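You operate a simulated robot arm through the tools that you are given. There is no shell and no other tool.

You run a simulated robot arm. Do the job below in one go: nothing can be reset, and whatever is moved stays where it is left.

Task
Move the yellow plug to socket 2, then run the bench pump at 3.
Fine: dial to 0 and switch off first; switch on again before you set the dial; leave the black plug and the other controls.

The check looks at the end state, three seconds after you hand in, the way a careful person would. Anything else that was tipped, shoved, dropped, spilled or broken makes it a failure.

Robot
A 7-joint arm with a three-finger gripper, fixed in place. Base frame: the origin is on the floor under the middle of its stand, x ahead of it, y to its left, z up; the work surface is at about z = 900. Units: mm, rad, N and s.
With the tool pointing down near the work surface it reaches from about 100 to 880 mm from the base axis. Its first joint turns from -2.897 to 2.897 rad. Payload 2.94 kg.
Tool frame: the origin (TCP) lies between the finger pads and is the grasp point; the fingertips stand 30 mm ahead of it; z points along the fingers, y is the line along which they close. The gripper opens to 132 mm; its body begins 107 mm behind the TCP.
Orientation is that of the tool frame in the base frame, as a unit quaternion [x, y, z, w]. With the fingers straight down and closing along the base's y, the tool's x points along the base's -x, its y along +y and its z along -z.

Tools
- The arm moves only by the tool servo_tool. Its argument "deltas" is a list of rows, each an object (a shift or turn left out is 0, a gripper value left out holds the last) with "linear": the shift along the tool's x, y, z in units of 30 mm (1.0 is 30 mm), a list of three; "turn": the turn, a rotation vector about the tool's x, y, z in units of 8 degrees (1.0 is 8 degrees), a list of three; "claw": the opening, from 0 (shut) to 1 (fully open). In form: [{"linear": [tx, ty, tz], "turn": [wx, wy, wz], "claw": claw}, ...]. A call has 1 to 20 rows; each row shifts and turns the commanded pose from where the row before left it, along the tool's axes as they then stand. A call with a number of a shift or a turn outside -1 to 1 is refused whole. Each row takes 0.2 s and may step no farther than 50 mm and 0.15 rad from the row before; otherwise, or with a gripper value out of range, the whole call is refused. Where a pose cannot be reached the arm comes as near as it can. A force on the tool above 40 N (or 10 N above the force at the start of the call, whichever is more), or a blocked arm, ends the call early, and 0.2 s more pass. Each finger travels about 37.4 mm/s and halts on what it meets, pressing with about 45 N; the grip force reading is that of the motor and also rises with nothing between the fingers. The clock runs only during rows and for 0.2 s after the last one: add rows that do not move to give the fingers time. It gives the time, the measured TCP pose, the force on the tool (base axes), the opening and the grip force at its end, in the units of the frame above (readings bear some noise), with the torque about the TCP (base axes, N m) and any sound that the robot's microphone picked up.
- Cameras (640 x 400 px; columns grow to the right, rows downward): "scene" is fixed at [220.9, -651.2, 1619.3]; the picture's right is [1.00, -0.06, 0.00], its down [-0.02, -0.38, -0.93] and it looks along [0.05, 0.92, -0.38] (base axes); focal length 337 px, centre (320, 200). "wrist" rides on the gripper at [72, 3, -144] in the tool frame; the picture's right is [-0.04, 1.00, 0.00], its down [-0.88, -0.04, -0.48] and it looks along [-0.48, -0.02, 0.88] (tool axes); focal length 256 px, centre (320, 200). There is no depth. A picture from a camera that has moved, and an enlarged one, comes with that camera's place and axes in the base frame and with its lens.
- snapshot(camera): a new picture of that camera. The clock stands still meanwhile.
- move_column(by): moves the trunk up (or, below 0, down) by that many mm; the arm rides with it, the base frame stays. It gives what a move gives, with no picture.
- inspect(camera, box): a new picture of the part [left, top, right, bottom] of that camera's present view, enlarged. The clock stands still meanwhile.
- job_done(): hands the job in; it is judged then, once.

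Places have to be worked out from the pictures, the camera data and where the tool is seen. Open the gripper and draw the arm clear of the work before you hand the job in, unless the task says otherwise.

The tools are called after "Emit:" as a command line: name --argument value ..., lists and objects as JSON in quotes. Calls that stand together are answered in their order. servo_tool: Moves the arm, as the interface text tells. Its arguments: {"type":"object","properties":{"deltas":{"type":"array","items":{"type":"object","properties":{"linear":{"type":"array","items":{"type":"number"}},"turn":{"type":"array","items":{"type":"number"}},"claw":{"type":"number"}}}}},"required":["deltas"]} The other tools are called the same way: move_column (by) moves the trunk up or down; snapshot (camera) takes a picture; inspect (camera, box) takes an enlarged picture of a part of a camera's view; job_done () hands the job in.

At the start:

```text
time: 0.0
tcp_pos: [300.1, 505.7, 1427.0]
orientation: [0.001, 1.0, 0.0, 0.0]
wrist_force: [-1.5, 0.1, 0.4]
torque: [0.03, -0.01, 0.0]
gripper_width: 132.1
gripper_force: 0.1
trunk travel left (down, up): [-450.0, 90.0]
```

scene: 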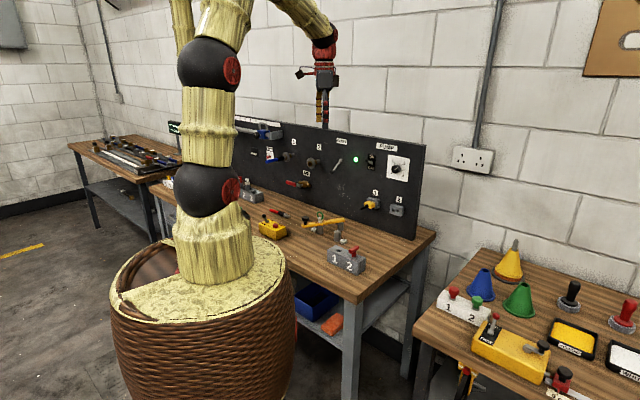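
wrist: 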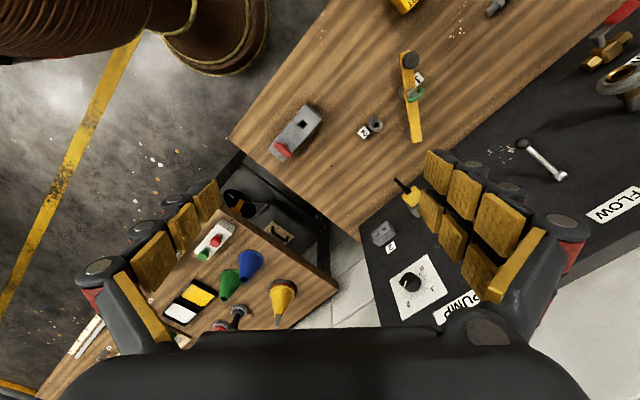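

I'll start by looking closely at the panel to find the plug, sockets, switch and dial.

Emit:
inspect --camera "scene" --box '[320, 130, 440, 230]'

Emit:
inspect --camera "scene" --box '[230, 110, 430, 290]'

Emit:
inspect --camera "wrist" --box '[340, 100, 640, 340]'

```text
4.00 times, centred on (380, 180) of scene
camera zoom: at [220.9, -651.2, 1619.3], right [1.0, -0.06, 0.0], down [-0.02, -0.38, -0.93], along [0.05, 0.92, -0.38], focal length 1347 px, centre (80, 280)
```

zoom: 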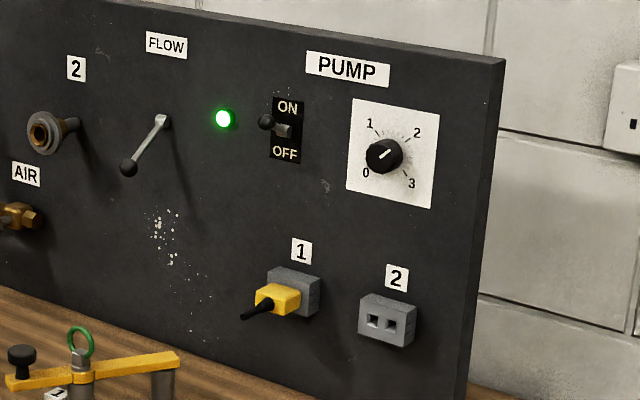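

```text
2.22 times, centred on (330, 200) of scene
camera zoom: at [220.9, -651.2, 1619.3], right [1.0, -0.06, 0.0], down [-0.02, -0.38, -0.93], along [0.05, 0.92, -0.38], focal length 748 px, centre (298, 200)
```

zoom: 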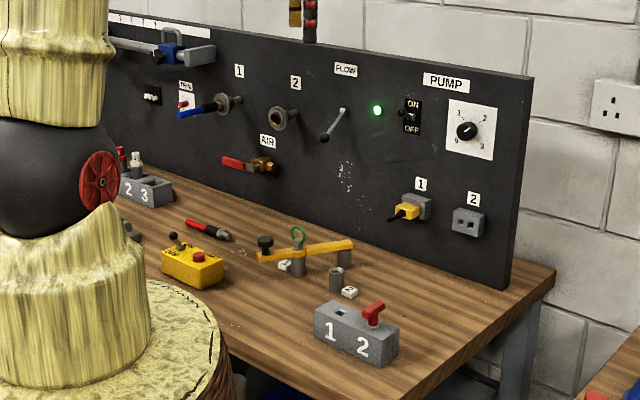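

```text
1.67 times, centred on (490, 220) of wrist
camera zoom: at [227.0, 509.2, 1570.7], right [0.04, 1.0, 0.0], down [0.88, -0.04, 0.48], along [0.48, -0.02, -0.88], focal length 427 px, centre (37, 167)
```

zoom: 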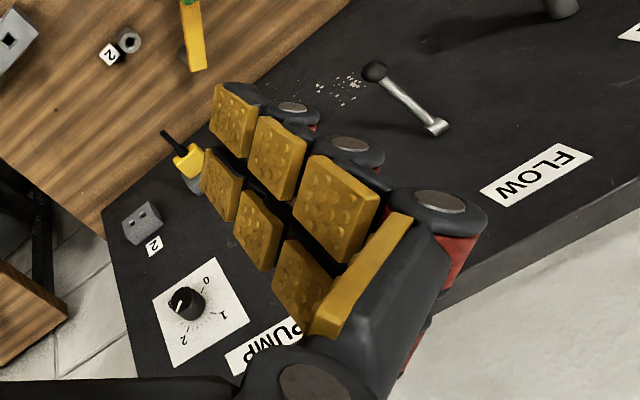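

The panel runs diagonally; triangulating the two views puts socket 2 near (632, 656, 1022) and the dial near (616, 670, 1205). Before I move anything I'll look at the rest of the scene for the black plug and anything in the way.

Emit:
inspect --camera "scene" --box '[160, 110, 320, 210]'

Emit:
inspect --camera "scene" --box '[230, 190, 390, 290]'

Emit:
inspect --camera "scene" --box '[400, 220, 640, 400]'

Emit:
inspect --camera "scene" --box '[360, 145, 410, 176]'

Emit:
inspect --camera "scene" --box '[355, 185, 425, 229]'

```text
4.00 times, centred on (240, 160) of scene
camera zoom: at [220.9, -651.2, 1619.3], right [1.0, -0.06, 0.0], down [-0.02, -0.38, -0.93], along [0.05, 0.92, -0.38], focal length 1347 px, centre (640, 360)
```

zoom: 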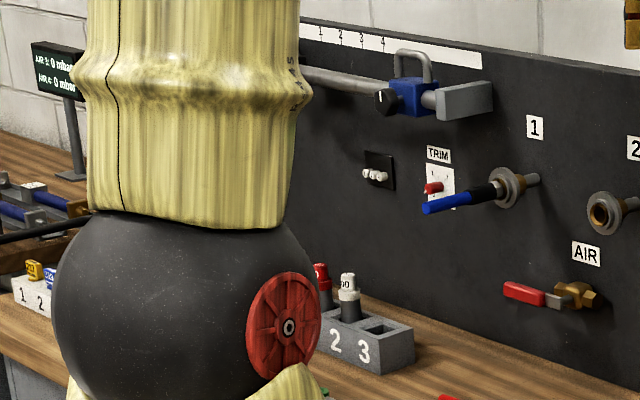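

```text
4.00 times, centred on (310, 240) of scene
camera zoom: at [220.9, -651.2, 1619.3], right [1.0, -0.06, 0.0], down [-0.02, -0.38, -0.93], along [0.05, 0.92, -0.38], focal length 1347 px, centre (360, 40)
```

zoom: 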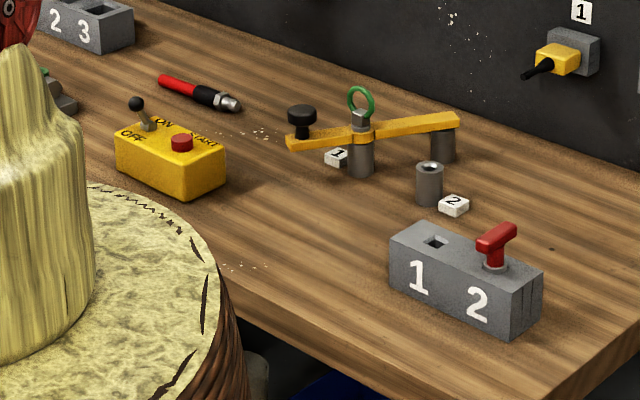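

```text
2.22 times, centred on (520, 310) of scene
camera zoom: at [220.9, -651.2, 1619.3], right [1.0, -0.06, 0.0], down [-0.02, -0.38, -0.93], along [0.05, 0.92, -0.38], focal length 748 px, centre (-124, -44)
```

zoom: 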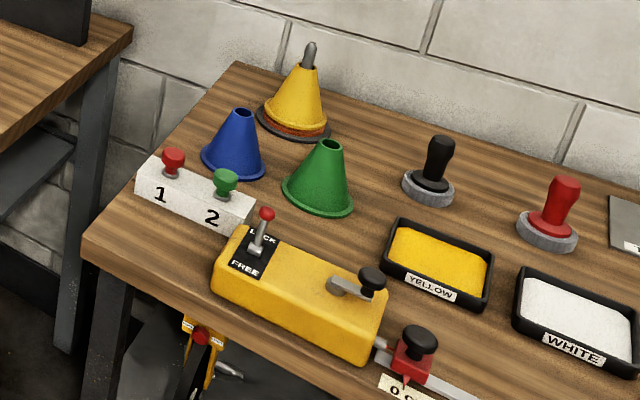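

```text
12.80 times, centred on (385, 160) of scene
camera zoom: at [220.9, -651.2, 1619.3], right [1.0, -0.06, 0.0], down [-0.02, -0.38, -0.93], along [0.05, 0.92, -0.38], focal length 4310 px, centre (-512, 706)
```

zoom: 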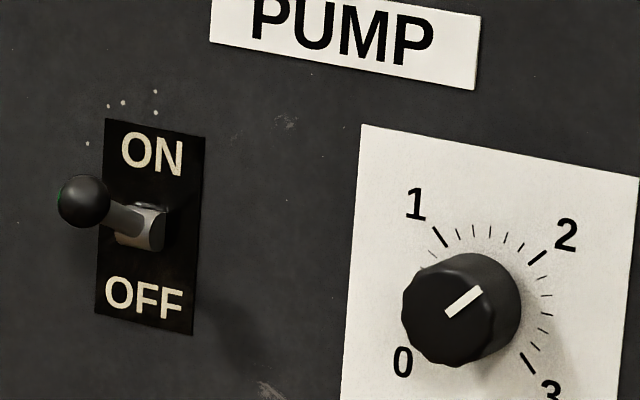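

```text
9.09 times, centred on (390, 207) of scene
camera zoom: at [220.9, -651.2, 1619.3], right [1.0, -0.06, 0.0], down [-0.02, -0.38, -0.93], along [0.05, 0.92, -0.38], focal length 3061 px, centre (-316, 136)
```

zoom: 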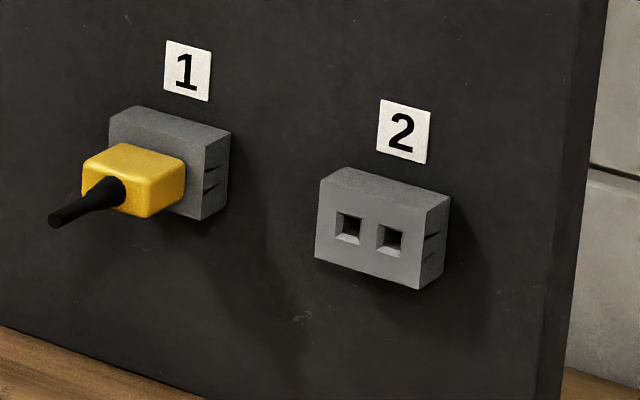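

The switch is ON, the dial sits near 2 and the yellow plug is in socket 1. Next I'll look at the gripper's fingers to see how they're arranged.

Emit:
inspect --camera "wrist" --box '[50, 130, 330, 400]'

Emit:
inspect --camera "wrist" --box '[320, 130, 600, 400]'

Emit:
inspect --camera "scene" --box '[270, 0, 370, 130]'

```text
1.48 times, centred on (190, 265) of wrist
camera zoom: at [227.0, 509.2, 1570.7], right [0.04, 1.0, 0.0], down [0.88, -0.04, 0.48], along [0.48, -0.02, -0.88], focal length 379 px, centre (513, 104)
```

zoom: 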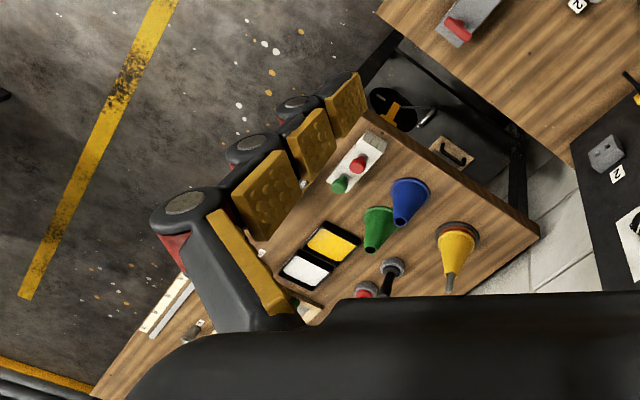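

```text
1.48 times, centred on (460, 265) of wrist
camera zoom: at [227.0, 509.2, 1570.7], right [0.04, 1.0, 0.0], down [0.88, -0.04, 0.48], along [0.48, -0.02, -0.88], focal length 379 px, centre (113, 104)
```

zoom: 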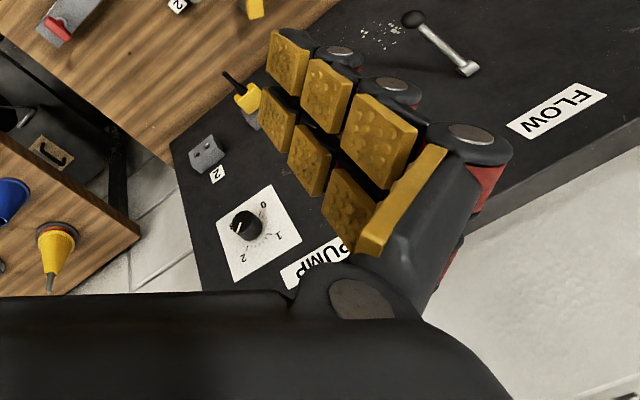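

```text
3.08 times, centred on (320, 65) of scene
camera zoom: at [220.9, -651.2, 1619.3], right [1.0, -0.06, 0.0], down [-0.02, -0.38, -0.93], along [0.05, 0.92, -0.38], focal length 1036 px, centre (320, 615)
```

zoom: 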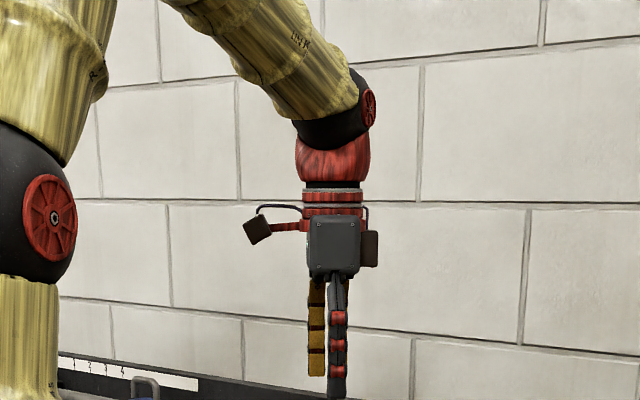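

The single finger is on the tool's −y side and the pair is on +y. I want the tool horizontal, facing the panel, with the camera (tool +x) on top. First I'll spin about the tool axis at this safe height and check that the wrist can follow.

Emit:
servo_tool --deltas '[{"turn": [0, 0, 1]}, {"turn": [0, 0, 1]}, {"turn": [0, 0, 1]}, {"turn": [0, 0, 1]}, {"turn": [0, 0, 1]}, {"turn": [0, 0, 1]}, {"turn": [0, 0, 1]}, {"turn": [0, 0, 1]}]'

```text
time: 1.8
tcp_pos: [299.7, 505.6, 1428.0]
orientation: [0.531, 0.848, 0.001, -0.001]
wrist_force: [-0.7, 0.4, 0.2]
torque: [0.0, -0.01, -0.02]
gripper_width: 132.2
gripper_force: 0.0
trunk travel left (down, up): [-450.0, 90.0]
```

The spin tracked cleanly: tool x is now at azimuth 116°. I'll carry on until tool x points toward the panel, at azimuth about 47°.

Emit:
servo_tool --deltas '[{"turn": [0, 0, 1]}, {"turn": [0, 0, 1]}, {"turn": [0, 0, 1]}, {"turn": [0, 0, 1]}, {"turn": [0, 0, 1]}, {"turn": [0, 0, 1]}, {"turn": [0, 0, 1]}, {"turn": [0, 0, 1]}, {"turn": [0, 0, 0.6]}]'

```text
time: 3.8
tcp_pos: [352.8, 470.5, 1426.5]
orientation: [0.863, 0.505, -0.009, -0.023]
wrist_force: [0.2, -0.7, 0.0]
torque: [0.04, 0.0, 0.0]
gripper_width: 132.0
gripper_force: 0.0
out of reach, approached as far as the arm can: row 6, 7, 8, 9
trunk travel left (down, up): [-450.0, 90.0]
```

The wrist joint hits its limit near "camera up", so that orientation is out. I'll use the orientations with the camera to the side or below instead, starting with camera left (tool x at azimuth 137°, fingers closing vertically), and spin back to that.

Emit:
servo_tool --deltas '[{"turn": [0, 0, -1]}, {"turn": [0, 0, -1]}, {"turn": [0, 0, -1]}, {"turn": [0, 0, -1]}, {"turn": [0, 0, -1]}, {"turn": [0, 0, -1]}, {"turn": [0, 0, -1]}, {"turn": [0, 0, -1]}, {"turn": [0, 0, -1]}, {"turn": [0, 0, -0.5]}]'

```text
time: 6.0
tcp_pos: [352.7, 470.2, 1426.1]
orientation: [0.367, 0.93, 0.005, -0.023]
wrist_force: [0.5, -0.5, -0.4]
torque: [0.04, -0.02, -0.01]
gripper_width: 132.0
gripper_force: 0.1
trunk travel left (down, up): [-450.0, 90.0]
```

Tool x is now along −u, to the left when facing the panel, with a residual tilt of about 2.7°. I'll correct that and pitch the tool 90° so it faces the panel, easing it forward slightly as I go.

Emit:
servo_tool --deltas '[{"turn": [0, -0.333, 0]}, {"turn": [-1, 0, 0], "linear": [0, 0.2, 0]}, {"turn": [-1, 0, 0], "linear": [0, 0.2, 0]}, {"turn": [-1, 0, 0], "linear": [0, 0.2, 0]}, {"turn": [-1, 0, 0], "linear": [0, 0.2, 0]}, {"turn": [-1, 0, 0], "linear": [0, 0.2, 0.1]}, {"turn": [-1, 0, 0], "linear": [0, 0.1, 0.2]}]'

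Emit:
servo_tool --deltas '[{"turn": [-1, 0, 0], "linear": [0, 0.1, 0.2]}, {"turn": [-1, 0, 0], "linear": [0, 0, 0.2]}, {"turn": [-1, 0, 0], "linear": [0, 0, 0.2]}, {"turn": [-1, 0, 0], "linear": [0, 0, 0.2]}, {"turn": [-1, 0, 0], "linear": [0, 0, 0.2]}, {"turn": [-0.25, 0, 0], "linear": [0, 0, 0.1]}]'

```text
time: 7.6
tcp_pos: [375.9, 496.1, 1430.6]
orientation: [0.337, 0.85, 0.377, 0.148]
wrist_force: [0.0, 1.0, 0.8]
torque: [0.0, 0.04, 0.02]
gripper_width: 131.9
gripper_force: 0.1
trunk travel left (down, up): [-450.0, 90.0]
```

```text
time: 9.0
tcp_pos: [389.6, 504.8, 1440.0]
orientation: [0.306, 0.777, 0.511, 0.202]
wrist_force: [0.3, 0.1, 0.2]
torque: [0.0, 0.02, -0.01]
gripper_width: 132.0
gripper_force: 0.1
out of reach, approached as far as the arm can: row 3, 4, 5, 6
trunk travel left (down, up): [-450.0, 90.0]
```

The tool is only pitched 67° because the wrist joint is limited with the shoulder this high. The arm needs to sit higher relative to its shoulder, so I'll lower the trunk. The TCP is 300 mm clear of the panel and far above the bench.

Emit:
move_column --by -200

```text
time: 11.2
tcp_pos: [388.8, 503.9, 1240.0]
orientation: [0.306, 0.778, 0.511, 0.202]
wrist_force: [-0.3, 0.0, 0.1]
torque: [0.01, 0.03, 0.01]
gripper_width: 131.7
gripper_force: 0.1
trunk travel left (down, up): [-250.0, 290.0]
```

Now I'll raise the arm about 150 mm relative to the lowered trunk and finish pitching to horizontal.

Emit:
servo_tool --deltas '[{"linear": [0, 0.92, -0.395]}, {"linear": [0, 0.92, -0.395]}, {"linear": [0, 0.92, -0.395]}, {"linear": [0, 0.92, -0.395]}, {"linear": [0, 0.92, -0.395]}, {"turn": [-1, 0, 0]}, {"turn": [-1, 0, 0]}, {"turn": [-0.9, 0, 0]}]'

```text
time: 13.0
tcp_pos: [390.6, 499.3, 1408.6]
orientation: [0.274, 0.704, 0.609, 0.24]
wrist_force: [0.3, 0.5, 0.5]
torque: [0.02, -0.01, 0.02]
gripper_width: 131.9
gripper_force: 0.0
out of reach, approached as far as the arm can: row 7, 8
trunk travel left (down, up): [-250.0, 290.0]
```

The tool is 8° from level. The panel work is at z 1020–1205, so I'll take the trunk to its bottom; the TCP goes to about 1158, still well above the bench items.

Emit:
move_column --by -250

Emit:
snapshot --camera "scene"

```text
time: 15.6
tcp_pos: [389.9, 499.6, 1159.5]
orientation: [0.274, 0.704, 0.609, 0.24]
wrist_force: [-0.4, 0.1, 1.2]
torque: [0.01, -0.03, -0.01]
gripper_width: 132.0
gripper_force: 0.1
trunk travel left (down, up): [0.0, 540.0]
```

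```text
taken
```

scene: 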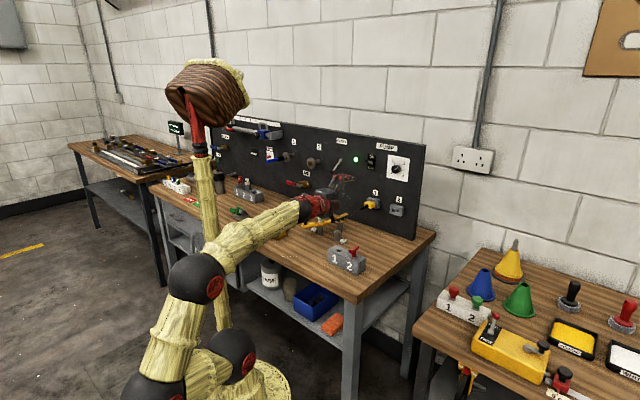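

The trunk is at the bottom and the picture has changed a lot, so I'll look closer at the arm and at what the wrist camera sees.

Emit:
inspect --camera "scene" --box '[110, 50, 430, 400]'

Emit:
inspect --camera "scene" --box '[260, 140, 430, 260]'

Emit:
snapshot --camera "wrist"

```text
1.14 times, centred on (270, 225) of scene
camera zoom: at [220.9, -651.2, 1619.3], right [1.0, -0.06, 0.0], down [-0.02, -0.38, -0.93], along [0.05, 0.92, -0.38], focal length 385 px, centre (377, 171)
```

zoom: 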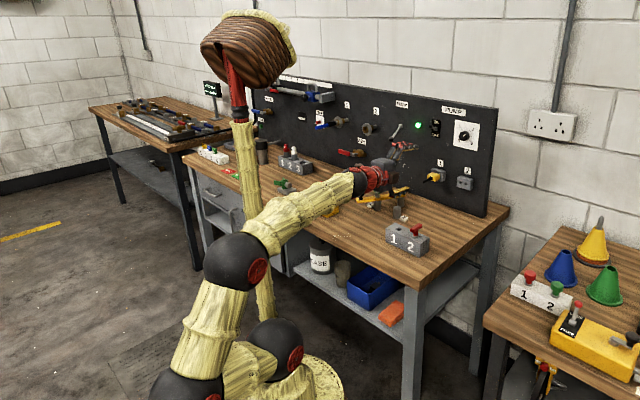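

```text
3.33 times, centred on (345, 200) of scene
camera zoom: at [220.9, -651.2, 1619.3], right [1.0, -0.06, 0.0], down [-0.02, -0.38, -0.93], along [0.05, 0.92, -0.38], focal length 1122 px, centre (237, 200)
```

zoom: 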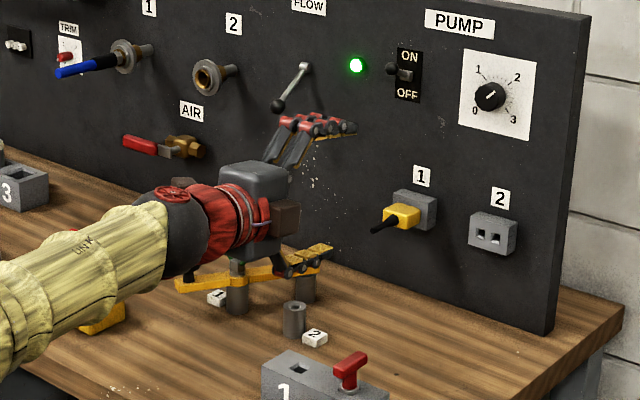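

```text
taken
camera wrist: at [239.5, 444.7, 1181.3], right [0.13, 0.08, 0.99], down [0.32, -0.95, 0.03], along [0.94, 0.31, -0.14], focal length 256 px, centre (320, 200)
```

wrist: 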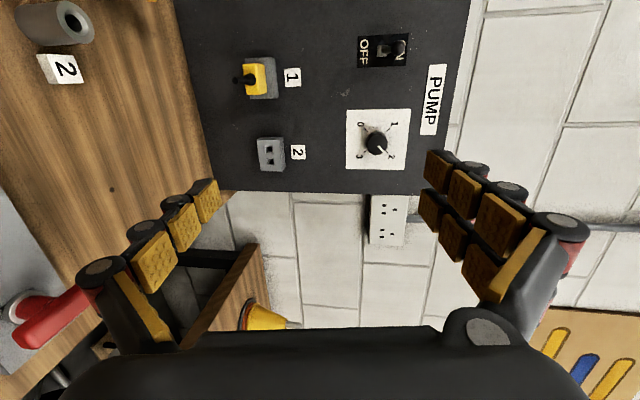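

Nothing was touched. The wrist camera now has a clear view of the controls, so I'll enlarge it to measure the panel accurately.

Emit:
inspect --camera "wrist" --box '[170, 0, 490, 200]'

Emit:
inspect --camera "wrist" --box '[320, 20, 480, 200]'

Emit:
inspect --camera "wrist" --box '[200, 30, 328, 200]'

```text
2.00 times, centred on (330, 100) of wrist
camera zoom: at [239.5, 444.7, 1181.3], right [0.13, 0.08, 0.99], down [0.32, -0.95, 0.03], along [0.94, 0.31, -0.14], focal length 512 px, centre (300, 400)
```

zoom: 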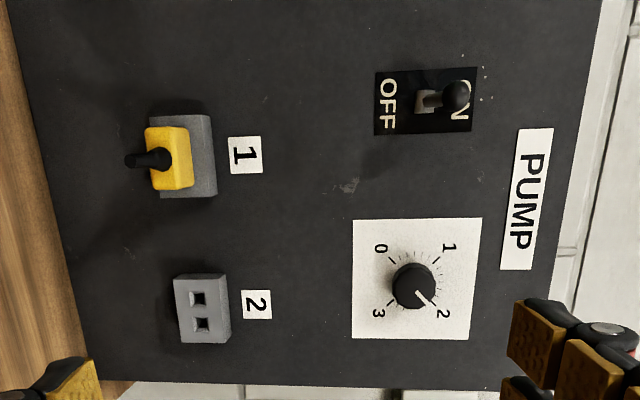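

```text
2.22 times, centred on (400, 110) of wrist
camera zoom: at [239.5, 444.7, 1181.3], right [0.13, 0.08, 0.99], down [0.32, -0.95, 0.03], along [0.94, 0.31, -0.14], focal length 569 px, centre (142, 400)
```

zoom: 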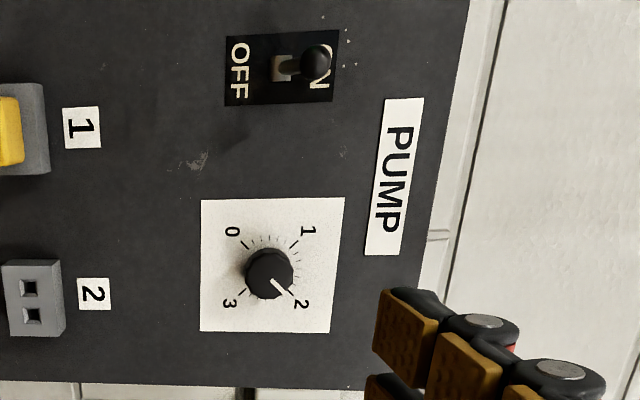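

```text
2.35 times, centred on (264, 115) of wrist
camera zoom: at [239.5, 444.7, 1181.3], right [0.13, 0.08, 0.99], down [0.32, -0.95, 0.03], along [0.94, 0.31, -0.14], focal length 602 px, centre (452, 400)
```

zoom: 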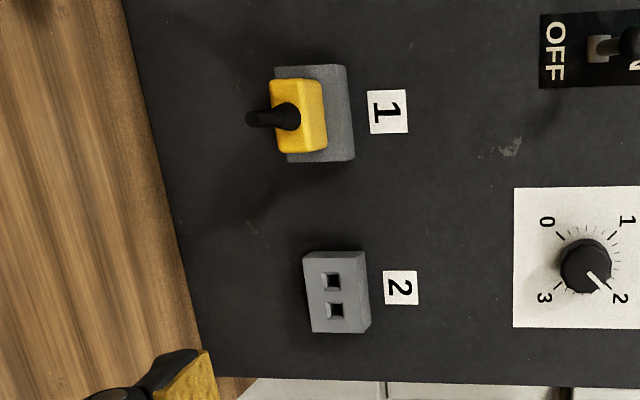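

Triangulating both cameras gives the panel as a vertical plane facing 45° (n = (0.707, 0.707)) at N ≈ 919 mm from the base, with these positions (U along the panel, rightwards):

| Item | U | Z | Notes |
|---|---|---|---|
| Dial | −40 | 1211 | |
| Switch pivot | −170 | 1210 | ball at Z 1228 |
| Socket 1 | −139.5 | 1032 | |
| Socket 2 | −19.5 | 1032 | faces at N 894 |

I'll level the tool to that heading and move it up in front of the dial.

Emit:
servo_tool --deltas '[{"linear": [-0.6, 0.85, -0.12]}, {"linear": [-0.6, 0.85, -0.12]}, {"turn": [-0.5, -0.14, 0]}, {"turn": [-0.5, -0.135, 0]}, {}]'

```text
time: 16.8
tcp_pos: [415.8, 473.3, 1216.2]
orientation: [0.271, 0.672, 0.638, 0.262]
wrist_force: [-0.3, 0.9, -0.4]
torque: [0.02, 0.0, 0.02]
gripper_width: 131.9
gripper_force: 0.1
out of reach, approached as far as the arm can: row 4
trunk travel left (down, up): [0.0, 540.0]
```

The tool is within 3° of level. The joint limit eases with reach, so I'll advance toward the dial (fingertips stay about 100 mm short) and level the rest.

Emit:
servo_tool --deltas '[{"linear": [0, 0, 0.9]}, {"linear": [0, 0, 0.9]}, {"linear": [0, 0, 0.9]}, {"linear": [0, 0, 0.9]}, {"turn": [-0.36, -0.07, 0]}, {}]'

Emit:
snapshot --camera "wrist"

Emit:
snapshot --camera "scene"

```text
time: 18.1
tcp_pos: [493.4, 542.9, 1248.8]
orientation: [0.27, 0.657, 0.65, 0.271]
wrist_force: [0.5, 0.6, -0.3]
torque: [-0.01, -0.02, 0.03]
gripper_width: 131.9
gripper_force: 0.1
out of reach, approached as far as the arm can: row 1, 2, 5
trunk travel left (down, up): [0.0, 540.0]
```

```text
taken
camera wrist: at [340.2, 492.8, 1252.1], right [0.03, -0.02, 1.0], down [0.28, -0.96, -0.03], along [0.96, 0.29, -0.03], focal length 256 px, centre (320, 200)
```

wrist: 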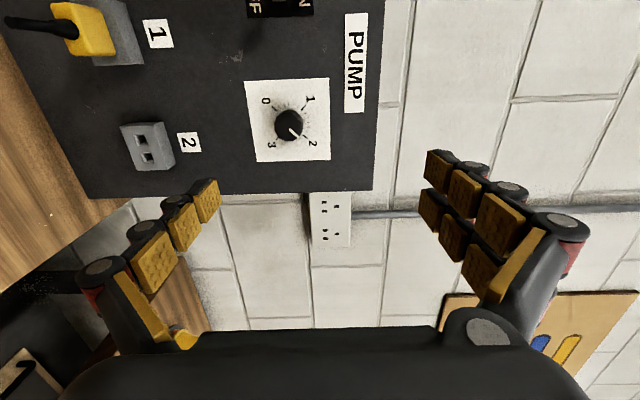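

```text
taken
```

scene: 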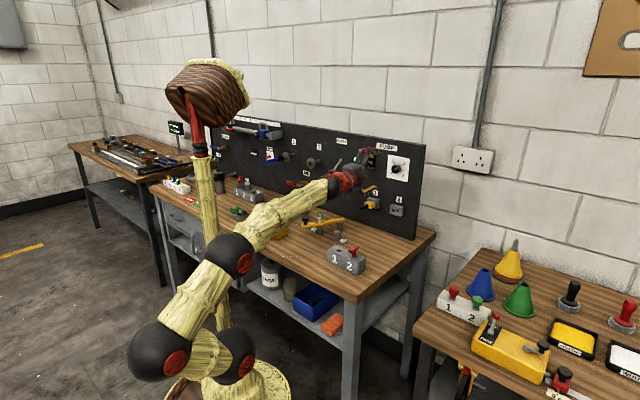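

The tool is level and square to the panel (N 733, U −35, Z 1249). I'll test whether it can go straight forward and down to dial height while staying level.

Emit:
servo_tool --deltas '[{"linear": [0, 0, 0.6]}, {"linear": [0, 0, 0.6]}, {"linear": [0, 0, 0.6]}, {"linear": [0, -0.4, 0]}, {"linear": [0, -0.4, 0]}, {}]'

```text
time: 19.6
tcp_pos: [533.4, 581.1, 1229.0]
orientation: [0.271, 0.66, 0.647, 0.27]
wrist_force: [-0.6, 0.0, -0.1]
torque: [0.0, -0.01, -0.03]
gripper_width: 132.1
gripper_force: 0.2
out of reach, approached as far as the arm can: row 5
trunk travel left (down, up): [0.0, 540.0]
```

The limit is the wrist-bend joint: when the arm is low it can only be fully level further out. By my arm model the dial height should be reachable near the panel, while the plug will need a downward tilt of about 15°. I'll advance toward the dial while descending and narrow the fingers.

Emit:
servo_tool --deltas '[{"linear": [0.1, 0, 0.5], "claw": 0.6}, {"linear": [0.1, -0.2, 0.5]}, {"linear": [0, -0.2, 0.4]}, {"linear": [0, -0.2, 0]}, {"turn": [-0.12, 0, 0]}, {}]'

Emit:
snapshot --camera "wrist"

```text
time: 20.9
tcp_pos: [559.0, 616.7, 1210.9]
orientation: [0.27, 0.66, 0.647, 0.271]
wrist_force: [-0.6, -0.1, -0.4]
torque: [-0.03, -0.04, 0.04]
gripper_width: 79.4
gripper_force: 0.2
trunk travel left (down, up): [0.0, 540.0]
```

```text
taken
camera wrist: at [406.2, 566.1, 1215.2], right [0.04, -0.01, 1.0], down [0.29, -0.96, -0.02], along [0.96, 0.29, -0.03], focal length 256 px, centre (320, 200)
```

wrist: 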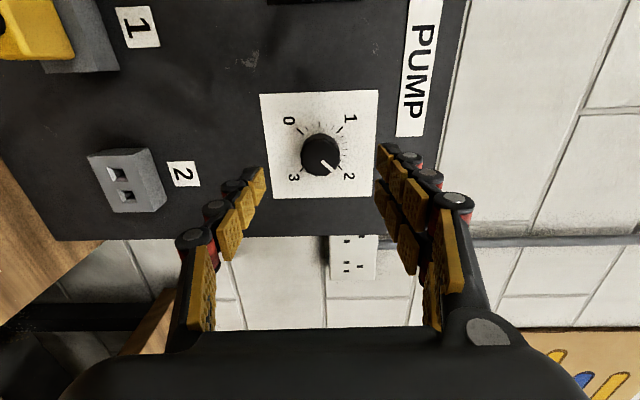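

At N 831, U −41, Z 1211 the dial sits between the fingers. I'll zoom in to centre on the knob precisely.

Emit:
inspect --camera "wrist" --box '[240, 70, 400, 170]'

Emit:
inspect --camera "wrist" --box '[240, 120, 400, 220]'

Emit:
inspect --camera "scene" --box '[340, 140, 440, 220]'

```text
4.00 times, centred on (320, 120) of wrist
camera zoom: at [406.2, 566.1, 1215.2], right [0.04, -0.01, 1.0], down [0.29, -0.96, -0.02], along [0.96, 0.29, -0.03], focal length 1024 px, centre (320, 520)
```

zoom: 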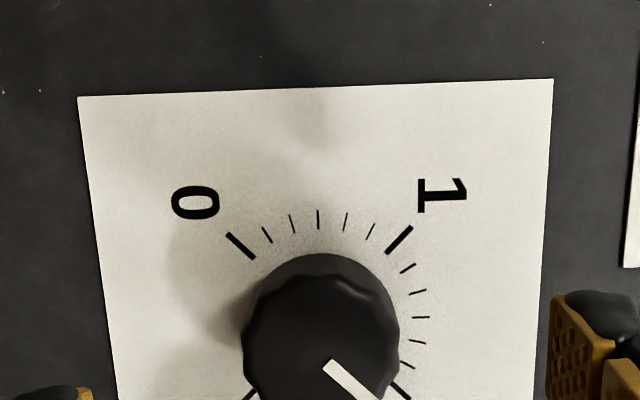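

```text
4.00 times, centred on (320, 170) of wrist
camera zoom: at [406.2, 566.1, 1215.2], right [0.04, -0.01, 1.0], down [0.29, -0.96, -0.02], along [0.96, 0.29, -0.03], focal length 1024 px, centre (320, 320)
```

zoom: 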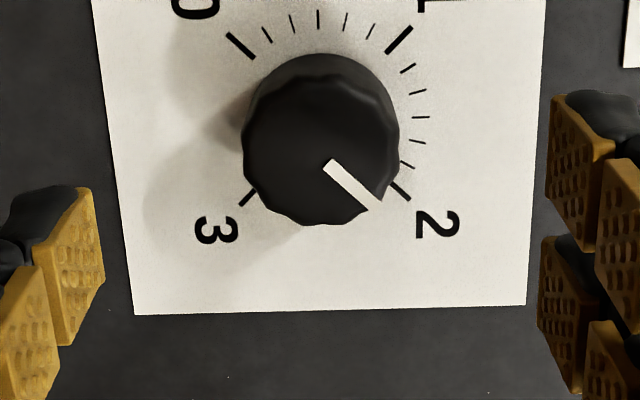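

```text
5.00 times, centred on (390, 180) of scene
camera zoom: at [220.9, -651.2, 1619.3], right [1.0, -0.06, 0.0], down [-0.02, -0.38, -0.93], along [0.05, 0.92, -0.38], focal length 1683 px, centre (-30, 300)
```

zoom: 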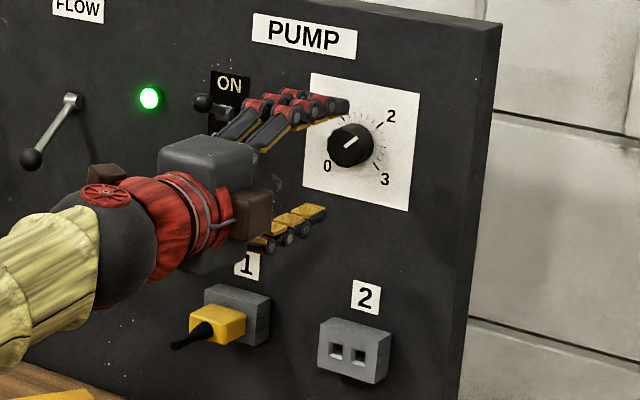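

From the plate corners and ticks, the knob centre is U −39.7, Z 1209.6. It is 34 mm across with its face at N 898, and the pointer is exactly at 2. I'll advance so the fingertips stop about 6 mm short of the panel, on either side of the knob.

Emit:
servo_tool --deltas '[{"linear": [-0.037, -0.013, 0.43]}, {"linear": [0, 0, 0.43]}, {"linear": [0, 0, 0.43], "turn": [-0.12, 0, 0]}, {"linear": [0, 0, 0.4]}, {}]'

Emit:
snapshot --camera "wrist"

Emit:
inspect --camera "scene" --box '[340, 140, 440, 220]'

```text
time: 22.1
tcp_pos: [596.9, 652.6, 1215.4]
orientation: [0.266, 0.646, 0.661, 0.275]
wrist_force: [0.5, 0.2, 0.4]
torque: [-0.01, 0.0, 0.03]
gripper_width: 79.3
gripper_force: 0.0
out of reach, approached as far as the arm can: row 1
trunk travel left (down, up): [0.0, 540.0]
```

```text
taken
camera wrist: at [443.1, 602.7, 1213.4], right [0.01, -0.04, 1.0], down [0.29, -0.96, -0.04], along [0.96, 0.29, 0.0], focal length 256 px, centre (320, 200)
```

wrist: 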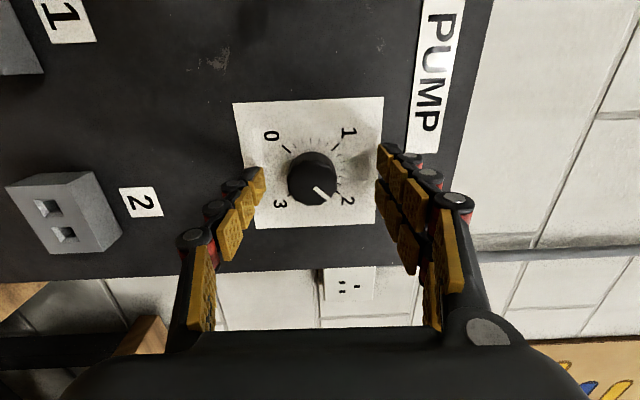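

```text
5.00 times, centred on (390, 180) of scene
camera zoom: at [220.9, -651.2, 1619.3], right [1.0, -0.06, 0.0], down [-0.02, -0.38, -0.93], along [0.05, 0.92, -0.38], focal length 1683 px, centre (-30, 300)
```

zoom: 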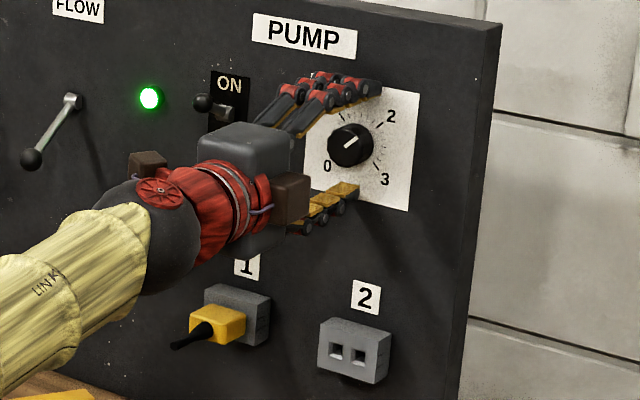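

Distance is right (N 883.5), but it ended 6 mm high and tilted up 1.4°. I'll correct both.

Emit:
servo_tool --deltas '[{"turn": [0.17, 0, 0], "linear": [0, -0.1, 0]}, {"linear": [0, -0.093, 0]}, {}]'

Emit:
inspect --camera "wrist" --box '[220, 90, 420, 250]'

```text
time: 22.9
tcp_pos: [597.3, 652.8, 1209.4]
orientation: [0.269, 0.654, 0.653, 0.273]
wrist_force: [0.9, 0.4, 0.3]
torque: [0.0, 0.02, 0.03]
gripper_width: 79.2
gripper_force: 0.0
trunk travel left (down, up): [0.0, 540.0]
```

```text
2.50 times, centred on (320, 170) of wrist
camera zoom: at [443.5, 602.6, 1210.4], right [0.03, -0.03, 1.0], down [0.29, -0.96, -0.03], along [0.96, 0.29, -0.02], focal length 640 px, centre (320, 275)
```

zoom: 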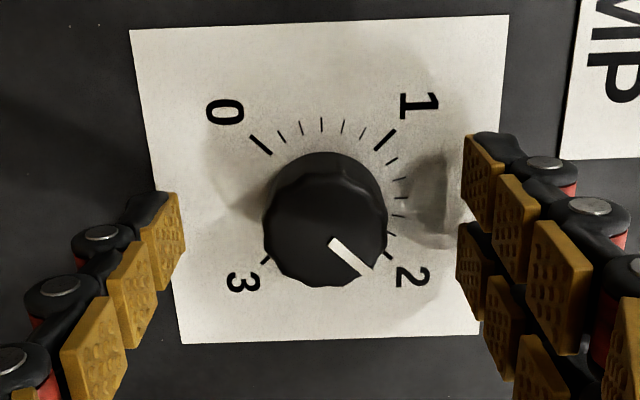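

It's now level and centred (U −39.2, Z 1209.4, N 884). I'll close the fingers on the knob.

Emit:
servo_tool --deltas '[{"claw": 0.0}, {}, {}, {}, {}, {}]'

Emit:
inspect --camera "wrist" --box '[220, 90, 420, 250]'

```text
time: 24.4
tcp_pos: [597.3, 653.5, 1209.7]
orientation: [0.268, 0.654, 0.653, 0.272]
wrist_force: [2.5, 3.3, 6.1]
torque: [0.08, -0.04, 0.09]
gripper_width: 32.5
gripper_force: 43.4
trunk travel left (down, up): [0.0, 540.0]
```

```text
2.50 times, centred on (320, 170) of wrist
camera zoom: at [443.3, 602.5, 1211.4], right [0.02, -0.03, 1.0], down [0.29, -0.96, -0.03], along [0.96, 0.29, -0.02], focal length 640 px, centre (320, 275)
```

zoom: 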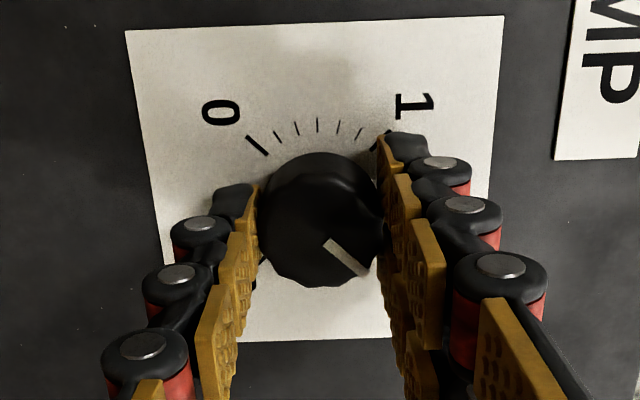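

The knob is gripped (32.5 mm, small wrist forces). I'll turn counter-clockwise a little first to check that it follows.

Emit:
servo_tool --deltas '[{"turn": [0, 0, -0.6]}, {"turn": [0, 0, -0.6]}, {"turn": [0, 0, -0.6]}, {"turn": [0, 0, -0.6]}, {"turn": [0, 0, -0.6]}, {}]'

Emit:
snapshot --camera "wrist"

Emit:
inspect --camera "scene" --box '[340, 140, 440, 220]'

```text
time: 25.8
tcp_pos: [596.7, 651.3, 1208.9]
orientation: [0.126, 0.695, 0.583, 0.403]
wrist_force: [1.5, 8.3, 14.7]
torque: [0.25, -0.27, 0.3]
gripper_width: 32.4
gripper_force: 45.4
trunk travel left (down, up): [0.0, 540.0]
```

```text
taken
camera wrist: at [447.1, 598.8, 1181.6], right [-0.27, 0.26, 0.93], down [0.24, -0.91, 0.33], along [0.93, 0.31, 0.18], focal length 256 px, centre (320, 200)
```

wrist: 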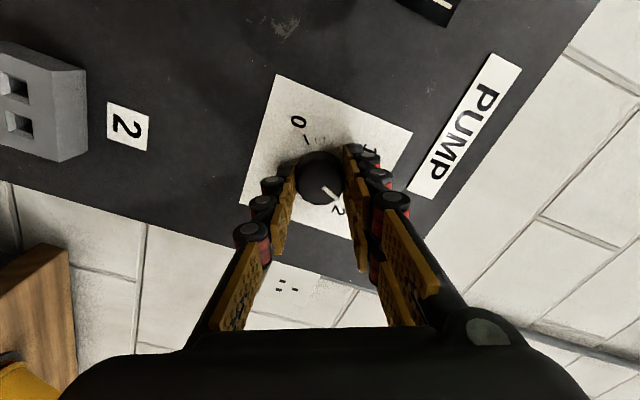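

```text
5.00 times, centred on (390, 180) of scene
camera zoom: at [220.9, -651.2, 1619.3], right [1.0, -0.06, 0.0], down [-0.02, -0.38, -0.93], along [0.05, 0.92, -0.38], focal length 1683 px, centre (-30, 300)
```

zoom: 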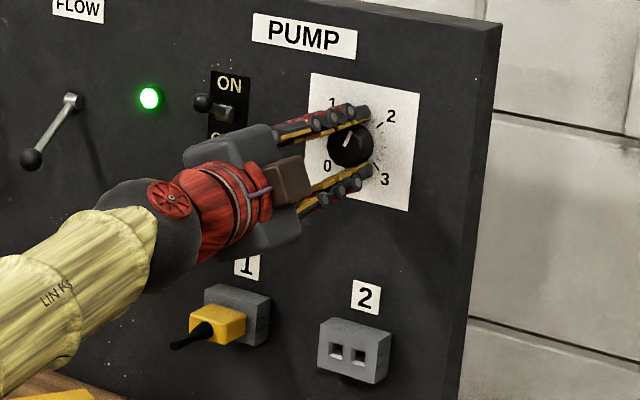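

The knob followed by 24°. The wrist force rose to about 17 N, pushing the tool toward +y, so I'll shift slightly that way to relieve it and continue turning.

Emit:
servo_tool --deltas '[{"linear": [0, 0.03, 0]}, {}, {"turn": [0, 0, -0.6]}, {"turn": [0, 0, -0.6]}, {"turn": [0, 0, -0.6]}, {}]'

```text
time: 27.1
tcp_pos: [596.2, 651.8, 1210.2]
orientation: [0.038, 0.705, 0.527, 0.473]
wrist_force: [5.8, 11.0, 17.1]
torque: [0.39, -0.35, 0.15]
gripper_width: 32.4
gripper_force: 45.4
trunk travel left (down, up): [0.0, 540.0]
```

It's turned 38° so far. A pull toward the panel has built up (about 12 N), so I'll nudge forward and up a little to unload it before continuing.

Emit:
servo_tool --deltas '[{"linear": [-0.03, 0.03, 0.04]}, {}, {}]'

```text
time: 27.9
tcp_pos: [596.6, 652.8, 1211.2]
orientation: [0.038, 0.705, 0.527, 0.472]
wrist_force: [-6.1, -1.3, 9.3]
torque: [0.14, -0.17, 0.02]
gripper_width: 32.4
gripper_force: 45.1
trunk travel left (down, up): [0.0, 540.0]
```

That unloaded it, and the response is about 10 N/mm. I'll continue the turn in short steps with small corrections.

Emit:
servo_tool --deltas '[{"linear": [0, 0.02, -0.01]}, {"turn": [0, 0, -0.7]}, {"turn": [0, 0, -0.7]}, {"turn": [0, 0, -0.7]}, {"turn": [0, 0, -0.7]}, {}]'

```text
time: 29.4
tcp_pos: [595.9, 652.5, 1210.3]
orientation: [-0.099, 0.7, 0.423, 0.566]
wrist_force: [-9.5, -10.5, -3.8]
torque: [-0.07, 0.06, -0.1]
gripper_width: 32.5
gripper_force: 45.4
trunk travel left (down, up): [0.0, 540.0]
```

Now 61° turned, and the force has swung to −14 N normal. I'll back off slightly and keep turning.

Emit:
servo_tool --deltas '[{"linear": [0, 0, -0.03]}, {"turn": [0, 0, -0.7]}, {"turn": [0, 0, -0.7]}, {"turn": [0, 0, -0.7]}, {"turn": [0, 0, -0.7]}, {}]'

Emit:
snapshot --camera "wrist"

```text
time: 30.8
tcp_pos: [596.3, 652.5, 1209.8]
orientation: [-0.234, 0.667, 0.307, 0.637]
wrist_force: [-6.6, -7.8, -5.5]
torque: [-0.03, 0.01, 0.0]
gripper_width: 32.4
gripper_force: 44.9
trunk travel left (down, up): [0.0, 540.0]
```

```text
taken
camera wrist: at [486.3, 559.5, 1138.1], right [-0.7, 0.7, 0.15], down [-0.24, -0.43, 0.87], along [0.67, 0.57, 0.47], focal length 256 px, centre (320, 200)
```

wrist: 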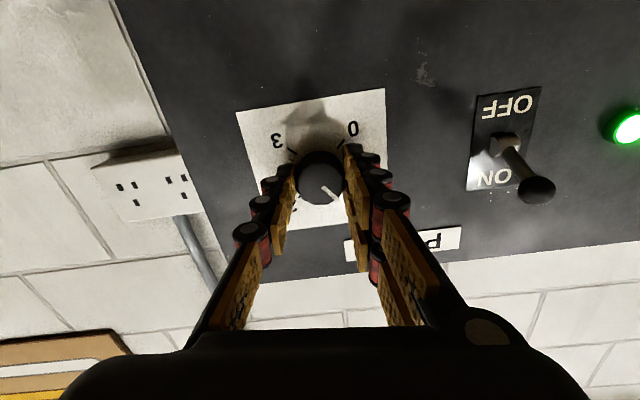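

83° turned and the forces are small. Continuing.

Emit:
servo_tool --deltas '[{"linear": [0, 0, -0.02]}, {"turn": [0, 0, -0.7]}, {"turn": [0, 0, -0.7]}, {"turn": [0, 0, -0.7]}, {"turn": [0, 0, -0.7]}, {"turn": [0, 0, -0.7]}, {"turn": [0, 0, -0.7]}, {}]'

```text
time: 32.5
tcp_pos: [596.2, 653.2, 1209.9]
orientation: [-0.417, 0.571, 0.109, 0.699]
wrist_force: [6.2, 6.4, 0.9]
torque: [0.19, -0.21, 0.2]
gripper_width: 32.5
gripper_force: 44.9
trunk travel left (down, up): [0.0, 540.0]
```

117° turned with low forces. Continuing.

Emit:
servo_tool --deltas '[{"turn": [0, 0, -0.7]}, {"turn": [0, 0, -0.7]}, {"turn": [0, 0, -0.7]}, {"turn": [0, 0, -0.7]}, {"turn": [0, 0, -0.7]}, {"turn": [0, 0, -0.7]}, {}]'

Emit:
snapshot --camera "wrist"

Emit:
inspect --camera "scene" --box '[340, 140, 440, 220]'

```text
time: 34.1
tcp_pos: [596.0, 653.4, 1210.4]
orientation: [-0.563, 0.426, -0.097, 0.701]
wrist_force: [1.7, 8.0, 1.9]
torque: [0.02, -0.04, 0.08]
gripper_width: 32.4
gripper_force: 45.1
trunk travel left (down, up): [0.0, 540.0]
```

```text
taken
camera wrist: at [537.4, 508.4, 1171.5], right [-0.37, 0.37, -0.85], down [-0.87, 0.19, 0.46], along [0.34, 0.91, 0.25], focal length 256 px, centre (320, 200)
```

wrist: 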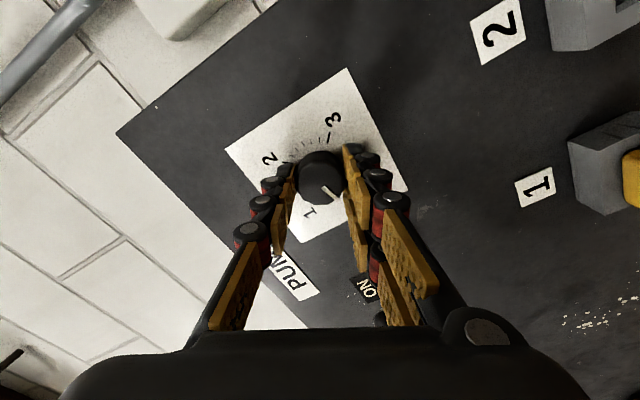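

```text
5.00 times, centred on (390, 180) of scene
camera zoom: at [220.9, -651.2, 1619.3], right [1.0, -0.06, 0.0], down [-0.02, -0.38, -0.93], along [0.05, 0.92, -0.38], focal length 1683 px, centre (-30, 300)
```

zoom: 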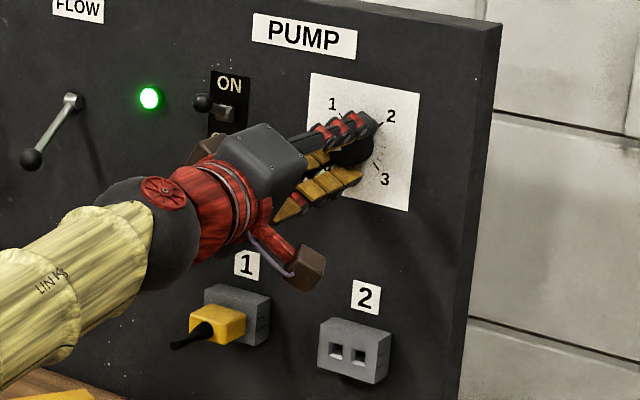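

150° turned. About 30° remains to the 0 mark, so I'll go carefully and watch the torque.

Emit:
servo_tool --deltas '[{"turn": [0, 0, -0.7]}, {"turn": [0, 0, -0.7]}, {"turn": [0, 0, -0.7]}, {"turn": [0, 0, -0.7]}, {}]'

```text
time: 35.4
tcp_pos: [595.9, 653.6, 1210.0]
orientation: [-0.636, 0.308, -0.231, 0.669]
wrist_force: [1.6, 9.8, 5.3]
torque: [0.18, -0.13, 0.41]
gripper_width: 32.4
gripper_force: 45.4
trunk travel left (down, up): [0.0, 540.0]
```

172.9° by the readings. I'll do the last 7°, then inspect the pointer.

Emit:
servo_tool --deltas '[{"turn": [0, 0, -0.45]}, {"turn": [0, 0, -0.45]}, {}, {}]'

Emit:
inspect --camera "wrist" --box '[260, 110, 380, 230]'

Emit:
inspect --camera "scene" --box '[360, 145, 410, 176]'

```text
time: 36.4
tcp_pos: [596.1, 652.9, 1210.6]
orientation: [0.654, -0.268, 0.273, -0.653]
wrist_force: [3.1, 15.8, 9.1]
torque: [0.24, -0.04, 0.26]
gripper_width: 32.3
gripper_force: 45.4
trunk travel left (down, up): [0.0, 540.0]
```

```text
3.33 times, centred on (320, 170) of wrist
camera zoom: at [544.9, 500.8, 1206.6], right [-0.02, 0.03, -1.0], down [-0.96, 0.28, 0.03], along [0.29, 0.96, 0.02], focal length 853 px, centre (320, 300)
```

zoom: 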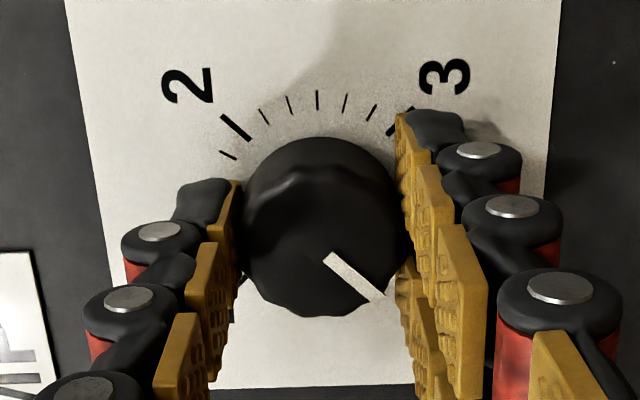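

```text
12.80 times, centred on (385, 160) of scene
camera zoom: at [220.9, -651.2, 1619.3], right [1.0, -0.06, 0.0], down [-0.02, -0.38, -0.93], along [0.05, 0.92, -0.38], focal length 4310 px, centre (-512, 706)
```

zoom: 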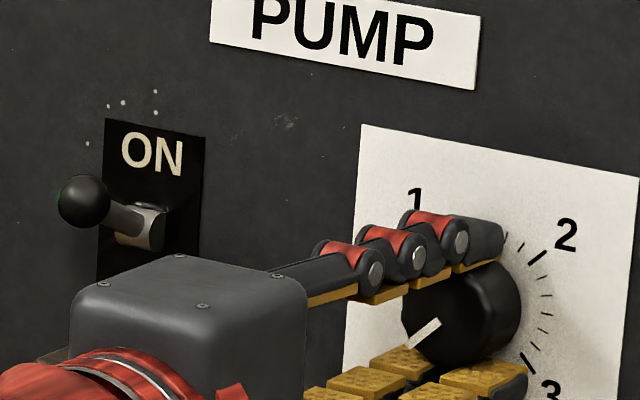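

The pointer has turned a full 180° and points at 0. I'll release, back off and check.

Emit:
servo_tool --deltas '[{"claw": 0.55}, {}, {}, {}, {}]'

Emit:
inspect --camera "wrist" --box '[220, 90, 420, 250]'

```text
time: 37.5
tcp_pos: [597.0, 651.3, 1210.1]
orientation: [-0.653, 0.268, -0.273, 0.653]
wrist_force: [0.3, 0.4, 0.7]
torque: [0.0, 0.02, 0.03]
gripper_width: 73.1
gripper_force: 0.2
trunk travel left (down, up): [0.0, 540.0]
```

```text
2.50 times, centred on (320, 170) of wrist
camera zoom: at [545.4, 499.6, 1206.3], right [-0.03, 0.03, -1.0], down [-0.96, 0.29, 0.03], along [0.29, 0.96, 0.02], focal length 640 px, centre (320, 275)
```

zoom: 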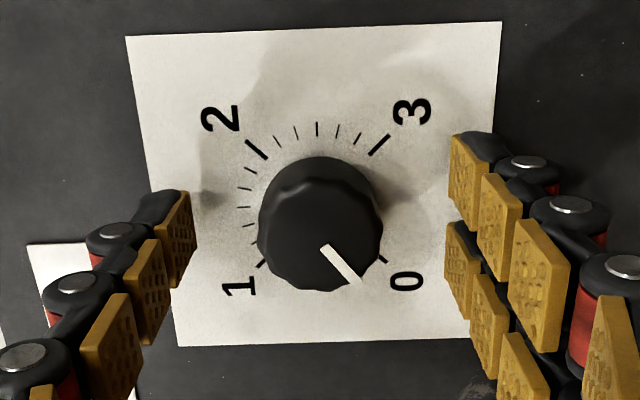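

The dial reads about 0. I'll zoom right in to see whether it sits exactly on the mark.

Emit:
inspect --camera "wrist" --box '[280, 120, 360, 190]'

Emit:
inspect --camera "scene" --box '[370, 150, 410, 180]'

```text
5.71 times, centred on (320, 155) of wrist
camera zoom: at [545.4, 499.6, 1206.3], right [-0.03, 0.03, -1.0], down [-0.96, 0.29, 0.03], along [0.29, 0.96, 0.02], focal length 1463 px, centre (320, 457)
```

zoom: 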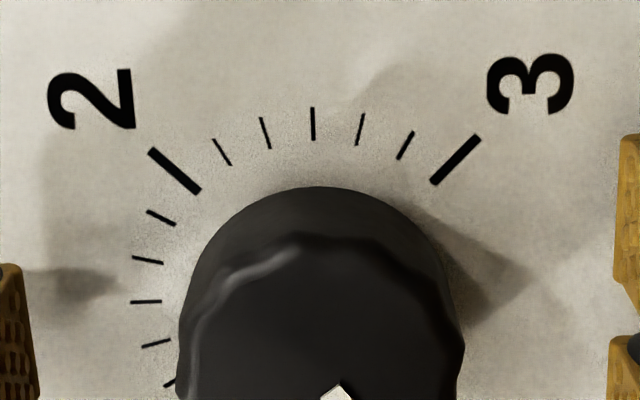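

```text
13.33 times, centred on (390, 165) of scene
camera zoom: at [220.9, -651.2, 1619.3], right [1.0, -0.06, 0.0], down [-0.02, -0.38, -0.93], along [0.05, 0.92, -0.38], focal length 4489 px, centre (-613, 667)
```

zoom: 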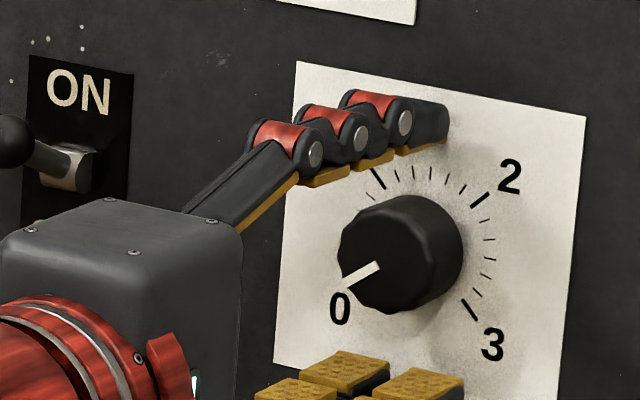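

Emit:
inspect --camera "wrist" --box '[285, 140, 365, 210]'

Emit:
inspect --camera "scene" --box '[380, 160, 400, 176]'

```text
5.71 times, centred on (325, 175) of wrist
camera zoom: at [545.4, 499.6, 1206.3], right [-0.03, 0.03, -1.0], down [-0.96, 0.29, 0.03], along [0.29, 0.96, 0.02], focal length 1463 px, centre (291, 343)
```

zoom: 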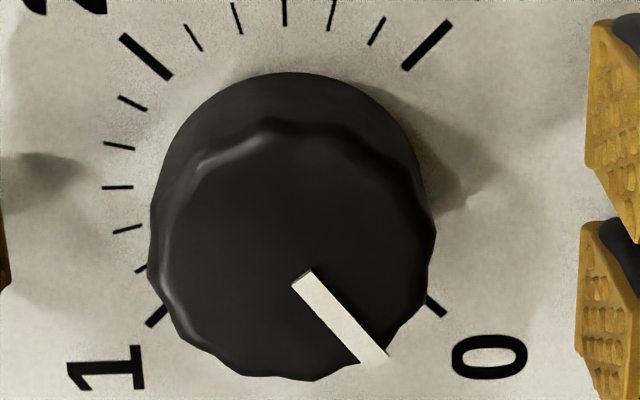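

```text
16.00 times, centred on (390, 168) of scene
camera zoom: at [220.9, -651.2, 1619.3], right [1.0, -0.06, 0.0], down [-0.02, -0.38, -0.93], along [0.05, 0.92, -0.38], focal length 5387 px, centre (-800, 712)
```

zoom: 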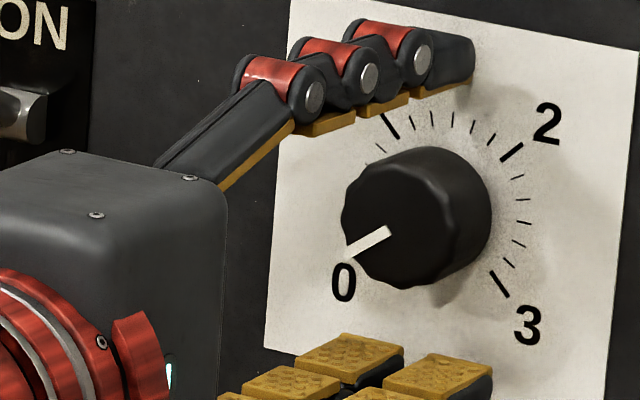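

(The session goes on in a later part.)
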